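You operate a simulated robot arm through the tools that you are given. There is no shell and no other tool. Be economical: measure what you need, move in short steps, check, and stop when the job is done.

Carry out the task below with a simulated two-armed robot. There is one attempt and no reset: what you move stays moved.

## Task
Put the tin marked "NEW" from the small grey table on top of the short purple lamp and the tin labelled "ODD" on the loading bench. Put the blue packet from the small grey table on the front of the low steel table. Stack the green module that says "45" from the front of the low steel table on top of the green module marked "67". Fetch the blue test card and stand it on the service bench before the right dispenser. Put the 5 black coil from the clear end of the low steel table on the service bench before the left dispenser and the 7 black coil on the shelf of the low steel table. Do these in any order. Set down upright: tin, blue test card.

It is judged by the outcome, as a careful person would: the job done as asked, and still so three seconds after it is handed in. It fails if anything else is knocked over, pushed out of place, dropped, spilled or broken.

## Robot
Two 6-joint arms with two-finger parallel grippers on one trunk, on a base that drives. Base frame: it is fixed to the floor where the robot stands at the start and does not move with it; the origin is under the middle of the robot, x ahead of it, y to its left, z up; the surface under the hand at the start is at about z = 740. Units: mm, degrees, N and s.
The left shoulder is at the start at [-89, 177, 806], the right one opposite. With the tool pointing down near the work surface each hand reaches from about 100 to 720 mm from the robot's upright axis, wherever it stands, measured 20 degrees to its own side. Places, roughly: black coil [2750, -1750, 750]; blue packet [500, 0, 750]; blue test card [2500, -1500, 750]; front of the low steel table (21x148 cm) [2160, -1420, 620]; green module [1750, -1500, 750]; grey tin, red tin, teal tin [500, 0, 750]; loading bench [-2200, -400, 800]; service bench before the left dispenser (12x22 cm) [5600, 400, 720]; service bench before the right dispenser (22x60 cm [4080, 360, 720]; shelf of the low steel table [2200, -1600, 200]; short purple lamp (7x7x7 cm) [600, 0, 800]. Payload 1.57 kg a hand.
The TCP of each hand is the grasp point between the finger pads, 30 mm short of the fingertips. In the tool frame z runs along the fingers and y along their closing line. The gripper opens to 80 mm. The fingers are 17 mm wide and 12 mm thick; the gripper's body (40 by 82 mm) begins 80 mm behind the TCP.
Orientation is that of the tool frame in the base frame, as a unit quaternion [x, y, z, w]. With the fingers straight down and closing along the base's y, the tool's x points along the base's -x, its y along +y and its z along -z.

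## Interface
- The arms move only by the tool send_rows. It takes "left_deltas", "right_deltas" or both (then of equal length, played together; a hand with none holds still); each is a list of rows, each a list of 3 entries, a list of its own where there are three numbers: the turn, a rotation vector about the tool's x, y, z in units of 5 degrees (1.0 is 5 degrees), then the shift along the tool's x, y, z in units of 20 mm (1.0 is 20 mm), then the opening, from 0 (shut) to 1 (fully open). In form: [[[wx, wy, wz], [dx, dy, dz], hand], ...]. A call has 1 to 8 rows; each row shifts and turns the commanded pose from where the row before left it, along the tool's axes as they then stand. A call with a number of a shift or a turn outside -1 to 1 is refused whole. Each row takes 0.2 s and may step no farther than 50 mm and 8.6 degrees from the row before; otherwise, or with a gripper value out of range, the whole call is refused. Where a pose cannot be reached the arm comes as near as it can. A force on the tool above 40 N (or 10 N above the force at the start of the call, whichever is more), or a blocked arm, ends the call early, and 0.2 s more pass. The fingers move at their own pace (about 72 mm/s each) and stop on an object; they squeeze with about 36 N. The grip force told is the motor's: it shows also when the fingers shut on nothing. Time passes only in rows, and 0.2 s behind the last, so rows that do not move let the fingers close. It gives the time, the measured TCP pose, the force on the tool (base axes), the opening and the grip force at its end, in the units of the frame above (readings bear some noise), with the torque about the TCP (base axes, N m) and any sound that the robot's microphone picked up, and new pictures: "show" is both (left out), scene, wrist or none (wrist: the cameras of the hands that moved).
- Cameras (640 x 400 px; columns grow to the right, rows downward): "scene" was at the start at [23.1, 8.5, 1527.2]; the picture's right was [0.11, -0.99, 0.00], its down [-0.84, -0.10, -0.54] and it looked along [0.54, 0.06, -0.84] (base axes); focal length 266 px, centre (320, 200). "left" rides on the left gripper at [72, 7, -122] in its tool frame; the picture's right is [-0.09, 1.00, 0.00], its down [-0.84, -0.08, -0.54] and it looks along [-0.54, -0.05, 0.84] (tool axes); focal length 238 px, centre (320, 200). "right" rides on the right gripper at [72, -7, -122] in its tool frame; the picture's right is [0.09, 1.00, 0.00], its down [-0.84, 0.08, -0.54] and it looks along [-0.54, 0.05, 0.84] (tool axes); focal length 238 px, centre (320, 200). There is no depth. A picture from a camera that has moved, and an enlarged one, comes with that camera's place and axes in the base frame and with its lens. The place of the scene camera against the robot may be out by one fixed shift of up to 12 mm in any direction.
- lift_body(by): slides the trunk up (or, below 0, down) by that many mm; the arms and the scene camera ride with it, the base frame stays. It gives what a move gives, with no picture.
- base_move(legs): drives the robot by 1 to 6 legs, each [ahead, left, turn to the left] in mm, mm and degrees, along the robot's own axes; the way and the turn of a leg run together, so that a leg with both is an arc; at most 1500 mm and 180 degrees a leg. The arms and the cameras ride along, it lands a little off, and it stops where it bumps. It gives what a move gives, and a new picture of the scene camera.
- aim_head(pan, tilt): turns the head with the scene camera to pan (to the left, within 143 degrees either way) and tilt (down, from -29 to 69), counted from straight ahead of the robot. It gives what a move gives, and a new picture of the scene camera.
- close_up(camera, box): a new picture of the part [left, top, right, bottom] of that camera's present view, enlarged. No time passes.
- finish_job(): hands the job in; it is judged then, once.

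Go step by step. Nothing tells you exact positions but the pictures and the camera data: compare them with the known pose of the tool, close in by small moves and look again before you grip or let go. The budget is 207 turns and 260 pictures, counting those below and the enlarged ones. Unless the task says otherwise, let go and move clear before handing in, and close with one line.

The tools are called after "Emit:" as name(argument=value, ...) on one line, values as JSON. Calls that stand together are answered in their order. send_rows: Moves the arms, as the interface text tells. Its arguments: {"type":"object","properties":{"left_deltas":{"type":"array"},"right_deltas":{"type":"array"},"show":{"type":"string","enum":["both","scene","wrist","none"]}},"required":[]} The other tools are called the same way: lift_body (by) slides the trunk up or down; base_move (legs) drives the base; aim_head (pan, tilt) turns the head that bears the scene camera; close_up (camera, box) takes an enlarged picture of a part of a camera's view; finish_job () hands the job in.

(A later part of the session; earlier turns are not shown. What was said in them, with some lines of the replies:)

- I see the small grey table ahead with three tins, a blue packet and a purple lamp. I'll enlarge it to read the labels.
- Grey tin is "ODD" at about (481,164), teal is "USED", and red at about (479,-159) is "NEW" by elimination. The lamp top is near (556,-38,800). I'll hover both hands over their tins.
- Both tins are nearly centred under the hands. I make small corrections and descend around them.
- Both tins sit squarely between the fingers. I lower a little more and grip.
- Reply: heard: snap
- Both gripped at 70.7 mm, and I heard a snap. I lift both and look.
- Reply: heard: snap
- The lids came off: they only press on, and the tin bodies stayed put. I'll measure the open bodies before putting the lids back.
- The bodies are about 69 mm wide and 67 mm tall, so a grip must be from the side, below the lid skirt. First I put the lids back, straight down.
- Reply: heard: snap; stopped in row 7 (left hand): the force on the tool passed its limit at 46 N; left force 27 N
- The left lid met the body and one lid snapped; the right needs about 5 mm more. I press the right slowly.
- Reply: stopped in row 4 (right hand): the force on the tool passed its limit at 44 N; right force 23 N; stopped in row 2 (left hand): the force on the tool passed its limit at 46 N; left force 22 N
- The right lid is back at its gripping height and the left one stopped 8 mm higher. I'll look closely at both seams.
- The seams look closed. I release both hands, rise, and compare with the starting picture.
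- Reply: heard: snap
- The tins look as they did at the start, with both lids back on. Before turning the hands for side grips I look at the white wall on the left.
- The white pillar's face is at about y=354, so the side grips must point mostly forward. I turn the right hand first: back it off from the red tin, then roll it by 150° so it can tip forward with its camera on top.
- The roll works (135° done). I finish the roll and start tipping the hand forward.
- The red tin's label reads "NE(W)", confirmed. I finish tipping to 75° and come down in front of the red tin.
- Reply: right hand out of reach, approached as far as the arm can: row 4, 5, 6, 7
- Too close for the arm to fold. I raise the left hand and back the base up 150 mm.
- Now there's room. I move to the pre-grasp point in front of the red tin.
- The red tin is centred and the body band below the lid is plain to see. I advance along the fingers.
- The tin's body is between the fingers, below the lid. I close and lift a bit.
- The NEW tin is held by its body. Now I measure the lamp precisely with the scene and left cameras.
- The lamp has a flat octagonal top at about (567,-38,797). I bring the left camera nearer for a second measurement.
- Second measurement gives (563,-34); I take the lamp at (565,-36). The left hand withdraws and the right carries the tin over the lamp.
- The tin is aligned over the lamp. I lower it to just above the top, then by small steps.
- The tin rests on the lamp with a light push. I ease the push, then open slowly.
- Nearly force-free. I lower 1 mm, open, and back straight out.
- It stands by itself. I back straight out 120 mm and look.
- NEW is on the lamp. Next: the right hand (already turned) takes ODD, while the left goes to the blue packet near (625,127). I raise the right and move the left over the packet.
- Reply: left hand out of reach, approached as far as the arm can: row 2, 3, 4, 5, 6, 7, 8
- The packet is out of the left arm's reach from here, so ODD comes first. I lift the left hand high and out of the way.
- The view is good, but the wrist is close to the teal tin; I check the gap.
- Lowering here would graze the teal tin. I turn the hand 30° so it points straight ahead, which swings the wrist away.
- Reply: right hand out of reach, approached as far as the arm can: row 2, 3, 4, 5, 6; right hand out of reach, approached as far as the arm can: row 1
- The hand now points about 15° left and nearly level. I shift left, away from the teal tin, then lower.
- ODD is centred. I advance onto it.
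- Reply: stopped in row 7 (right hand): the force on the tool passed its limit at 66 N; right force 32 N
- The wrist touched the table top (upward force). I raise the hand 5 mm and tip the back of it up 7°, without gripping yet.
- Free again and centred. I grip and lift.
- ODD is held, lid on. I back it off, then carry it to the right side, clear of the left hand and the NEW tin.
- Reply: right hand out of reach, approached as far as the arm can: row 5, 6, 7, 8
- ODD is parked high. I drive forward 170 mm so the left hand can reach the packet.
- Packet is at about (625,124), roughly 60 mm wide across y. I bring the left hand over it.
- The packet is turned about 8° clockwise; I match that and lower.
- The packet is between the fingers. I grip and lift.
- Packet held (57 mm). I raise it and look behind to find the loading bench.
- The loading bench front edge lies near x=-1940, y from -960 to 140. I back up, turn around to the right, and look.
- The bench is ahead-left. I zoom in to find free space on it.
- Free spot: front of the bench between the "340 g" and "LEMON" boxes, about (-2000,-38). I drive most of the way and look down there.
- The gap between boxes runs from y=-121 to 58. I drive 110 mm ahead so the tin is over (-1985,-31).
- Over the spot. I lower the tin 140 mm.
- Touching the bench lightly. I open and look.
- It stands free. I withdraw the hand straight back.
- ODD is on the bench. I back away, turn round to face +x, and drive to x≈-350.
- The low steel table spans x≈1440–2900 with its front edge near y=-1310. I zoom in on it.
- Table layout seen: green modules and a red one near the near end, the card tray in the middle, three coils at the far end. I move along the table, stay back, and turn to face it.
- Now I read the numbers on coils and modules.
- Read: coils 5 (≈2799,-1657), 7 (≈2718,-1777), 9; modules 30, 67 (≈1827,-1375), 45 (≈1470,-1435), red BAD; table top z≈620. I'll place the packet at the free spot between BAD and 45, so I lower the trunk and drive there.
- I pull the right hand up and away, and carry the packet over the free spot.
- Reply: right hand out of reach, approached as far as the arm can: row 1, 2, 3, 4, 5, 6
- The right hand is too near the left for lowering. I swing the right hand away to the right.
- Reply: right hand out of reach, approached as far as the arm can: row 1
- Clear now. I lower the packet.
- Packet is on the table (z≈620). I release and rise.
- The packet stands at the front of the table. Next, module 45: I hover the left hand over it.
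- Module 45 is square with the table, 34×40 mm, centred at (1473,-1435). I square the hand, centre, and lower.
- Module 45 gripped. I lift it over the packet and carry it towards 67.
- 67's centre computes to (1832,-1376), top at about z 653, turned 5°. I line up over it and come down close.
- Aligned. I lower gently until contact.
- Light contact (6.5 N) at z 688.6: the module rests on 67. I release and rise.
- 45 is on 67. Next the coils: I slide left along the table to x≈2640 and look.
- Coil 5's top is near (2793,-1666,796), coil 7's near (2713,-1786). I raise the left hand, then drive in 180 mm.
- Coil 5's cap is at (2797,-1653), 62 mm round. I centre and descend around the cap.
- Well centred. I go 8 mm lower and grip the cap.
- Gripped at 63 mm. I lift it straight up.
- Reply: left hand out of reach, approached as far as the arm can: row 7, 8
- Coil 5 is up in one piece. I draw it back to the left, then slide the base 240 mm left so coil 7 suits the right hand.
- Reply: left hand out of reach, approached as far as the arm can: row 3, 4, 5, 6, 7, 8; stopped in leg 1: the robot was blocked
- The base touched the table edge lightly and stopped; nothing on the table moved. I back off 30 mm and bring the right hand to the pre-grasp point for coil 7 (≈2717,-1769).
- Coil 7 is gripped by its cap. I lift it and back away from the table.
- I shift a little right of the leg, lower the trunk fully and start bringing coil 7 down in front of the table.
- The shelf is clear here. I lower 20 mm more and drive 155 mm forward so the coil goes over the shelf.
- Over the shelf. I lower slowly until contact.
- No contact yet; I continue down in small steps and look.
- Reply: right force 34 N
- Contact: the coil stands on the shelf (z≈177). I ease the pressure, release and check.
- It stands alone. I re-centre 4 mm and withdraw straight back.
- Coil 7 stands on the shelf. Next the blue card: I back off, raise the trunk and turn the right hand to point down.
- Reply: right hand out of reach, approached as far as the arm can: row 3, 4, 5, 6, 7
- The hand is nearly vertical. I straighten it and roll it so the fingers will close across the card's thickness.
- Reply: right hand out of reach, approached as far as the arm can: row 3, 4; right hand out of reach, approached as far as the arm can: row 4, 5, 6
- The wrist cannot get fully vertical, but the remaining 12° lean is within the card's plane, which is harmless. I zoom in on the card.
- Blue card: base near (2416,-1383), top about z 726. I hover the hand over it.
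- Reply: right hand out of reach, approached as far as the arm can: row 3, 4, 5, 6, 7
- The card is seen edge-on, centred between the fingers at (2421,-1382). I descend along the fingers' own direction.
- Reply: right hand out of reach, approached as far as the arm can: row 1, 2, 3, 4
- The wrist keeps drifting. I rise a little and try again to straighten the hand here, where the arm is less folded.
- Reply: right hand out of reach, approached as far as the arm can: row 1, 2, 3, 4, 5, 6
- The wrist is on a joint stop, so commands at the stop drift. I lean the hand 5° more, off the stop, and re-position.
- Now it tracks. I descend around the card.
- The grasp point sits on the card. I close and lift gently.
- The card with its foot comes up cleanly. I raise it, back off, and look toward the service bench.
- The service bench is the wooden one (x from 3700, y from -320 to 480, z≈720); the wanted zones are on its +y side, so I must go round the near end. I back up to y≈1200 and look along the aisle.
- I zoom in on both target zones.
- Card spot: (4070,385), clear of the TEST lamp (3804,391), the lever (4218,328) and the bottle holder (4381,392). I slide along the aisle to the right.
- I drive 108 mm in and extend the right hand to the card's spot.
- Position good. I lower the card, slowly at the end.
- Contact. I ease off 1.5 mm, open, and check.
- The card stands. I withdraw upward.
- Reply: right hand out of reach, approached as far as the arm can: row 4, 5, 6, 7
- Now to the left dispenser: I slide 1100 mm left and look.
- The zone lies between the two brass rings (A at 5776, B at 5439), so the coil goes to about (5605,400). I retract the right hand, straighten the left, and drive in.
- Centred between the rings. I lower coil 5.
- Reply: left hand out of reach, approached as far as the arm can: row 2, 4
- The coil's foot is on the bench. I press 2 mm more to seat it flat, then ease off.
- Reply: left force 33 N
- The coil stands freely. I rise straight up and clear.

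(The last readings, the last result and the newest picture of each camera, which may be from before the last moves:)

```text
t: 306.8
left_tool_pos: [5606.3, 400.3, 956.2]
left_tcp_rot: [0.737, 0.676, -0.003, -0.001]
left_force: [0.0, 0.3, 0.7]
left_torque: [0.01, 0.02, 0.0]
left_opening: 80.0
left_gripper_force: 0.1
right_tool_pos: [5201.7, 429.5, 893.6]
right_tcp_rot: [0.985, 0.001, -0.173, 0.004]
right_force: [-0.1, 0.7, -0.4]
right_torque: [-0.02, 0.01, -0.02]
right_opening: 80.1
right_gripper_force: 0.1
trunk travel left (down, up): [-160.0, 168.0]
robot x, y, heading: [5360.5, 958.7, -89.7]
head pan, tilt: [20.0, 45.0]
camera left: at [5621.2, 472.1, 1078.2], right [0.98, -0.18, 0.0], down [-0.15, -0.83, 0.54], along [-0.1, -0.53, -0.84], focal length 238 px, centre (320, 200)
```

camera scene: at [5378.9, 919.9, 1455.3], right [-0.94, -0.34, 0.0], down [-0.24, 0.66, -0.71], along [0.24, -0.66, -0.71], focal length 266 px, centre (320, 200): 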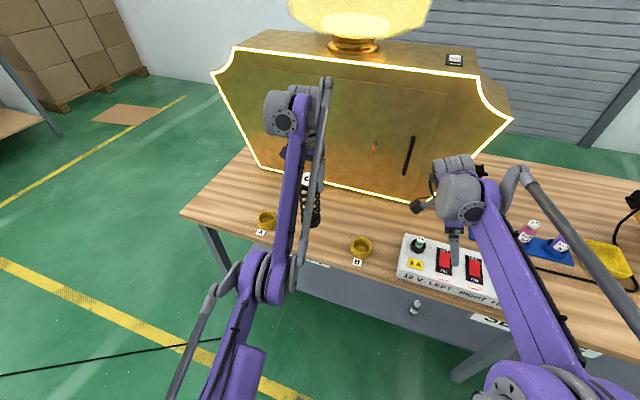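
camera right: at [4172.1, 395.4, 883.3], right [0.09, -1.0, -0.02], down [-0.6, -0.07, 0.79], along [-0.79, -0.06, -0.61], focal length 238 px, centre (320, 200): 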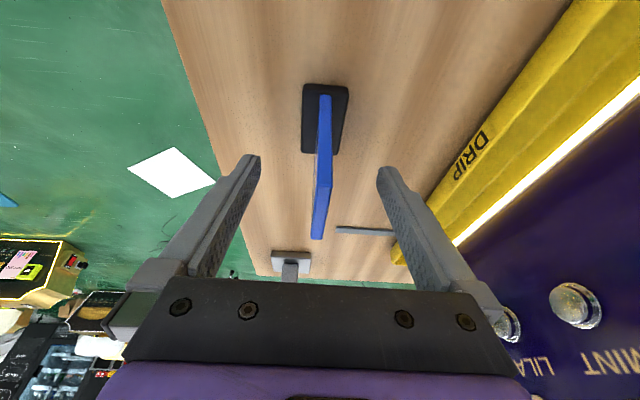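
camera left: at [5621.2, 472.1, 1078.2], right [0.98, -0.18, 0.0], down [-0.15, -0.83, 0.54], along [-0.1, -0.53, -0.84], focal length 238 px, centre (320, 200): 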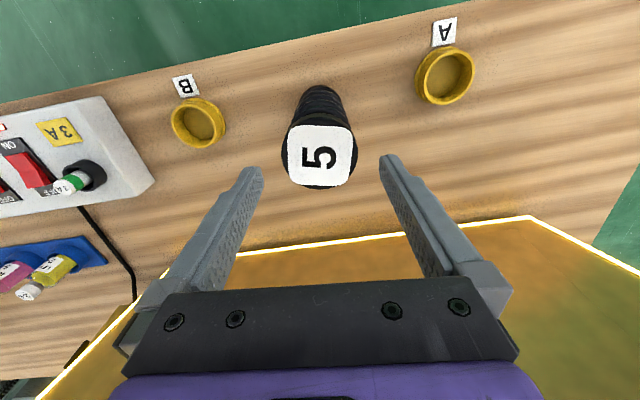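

Emit:
lift_body(by=60)

Emit:
base_move(legs=[[-240, 0, 0]])

Emit:
aim_head(pan=-48, tilt=25)

Emit:
close_up(camera="scene", box=[320, 90, 640, 290])

```text
t: 307.8
left_tool_pos: [5607.1, 401.7, 1015.9]
left_tcp_rot: [0.736, 0.677, -0.002, -0.001]
left_force: [-0.9, 0.8, 0.1]
left_torque: [0.0, -0.01, -0.03]
left_opening: 80.1
left_gripper_force: 0.0
right_tool_pos: [5202.5, 428.8, 954.2]
right_tcp_rot: [0.985, 0.001, -0.171, 0.004]
right_force: [-0.4, 1.8, 0.5]
right_torque: [-0.02, 0.01, -0.01]
right_opening: 80.0
right_gripper_force: 0.1
trunk travel left (down, up): [-220.0, 108.0]
robot x, y, heading: [5354.7, 965.5, -89.8]
head pan, tilt: [20.0, 45.0]
```

```text
t: 309.6
left_tool_pos: [5605.6, 645.1, 1015.5]
left_tcp_rot: [0.737, 0.676, -0.003, -0.002]
left_force: [-0.5, 0.0, 0.3]
left_torque: [-0.01, 0.03, -0.02]
left_opening: 80.1
left_gripper_force: 0.2
right_tool_pos: [5200.9, 674.7, 954.6]
right_tcp_rot: [0.985, 0.0, -0.173, 0.004]
right_force: [0.3, 0.6, 0.3]
right_torque: [-0.01, 0.01, 0.0]
right_opening: 80.1
right_gripper_force: 0.0
trunk travel left (down, up): [-220.0, 108.0]
robot x, y, heading: [5353.8, 1208.4, -89.8]
head pan, tilt: [20.0, 45.0]
camera scene: at [5378.3, 1170.3, 1513.2], right [-0.94, -0.34, 0.0], down [-0.24, 0.66, -0.71], along [0.24, -0.66, -0.71], focal length 266 px, centre (320, 200)
```

scene: 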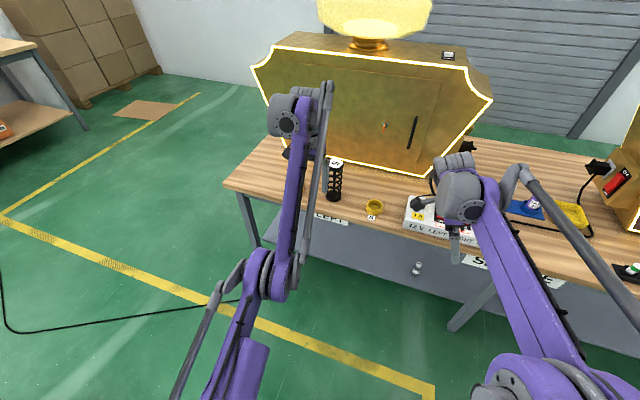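

```text
t: 310.9
left_tool_pos: [5606.9, 644.2, 1015.8]
left_tcp_rot: [0.737, 0.676, -0.002, -0.001]
left_force: [0.6, -0.4, -0.2]
left_torque: [-0.02, -0.02, -0.03]
left_opening: 80.1
left_gripper_force: 0.1
right_tool_pos: [5200.1, 672.8, 953.4]
right_tcp_rot: [0.985, 0.0, -0.171, 0.004]
right_force: [-0.8, 0.0, 0.5]
right_torque: [-0.02, -0.02, -0.02]
right_opening: 80.1
right_gripper_force: 0.1
trunk travel left (down, up): [-220.0, 108.0]
robot x, y, heading: [5358.2, 1204.7, -89.9]
head pan, tilt: [-48.0, 25.0]
camera scene: at [5282.0, 1184.3, 1543.7], right [-0.67, 0.74, 0.0], down [0.31, 0.28, -0.91], along [-0.67, -0.61, -0.42], focal length 266 px, centre (320, 200)
```

scene: 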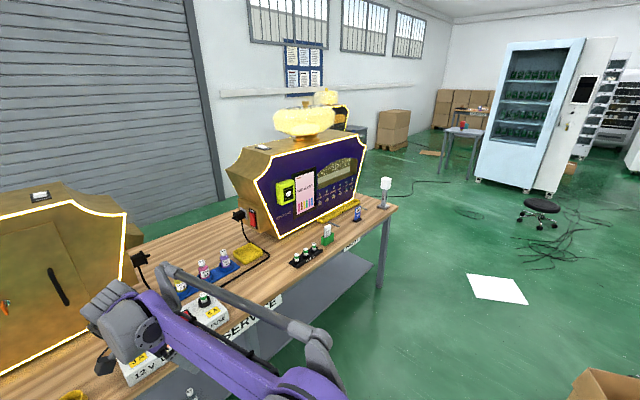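

```text
2.00 times, centred on (480, 190) of scene
camera zoom: at [5282.0, 1184.3, 1543.7], right [-0.67, 0.74, 0.0], down [0.31, 0.28, -0.91], along [-0.67, -0.61, -0.42], focal length 531 px, centre (0, 220)
```

zoom: 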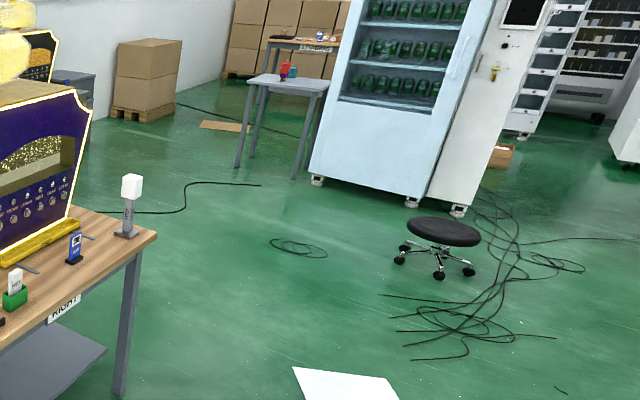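

The blue card stands before the right dispenser, coil 5 before the left one, and the NEW tin can still be seen on the lamp. Both hands are empty and clear, so I hand in.

Emit:
finish_job()

```text
The job is handed in.
```

I did everything on the list and handed the job in: both tins, the blue packet, the stacked modules, the blue test card and both coils are where you asked. The lids of the NEW and ODD tins came off when I first lifted them; I pressed both back on before moving the tins, and I saw nothing knocked over.
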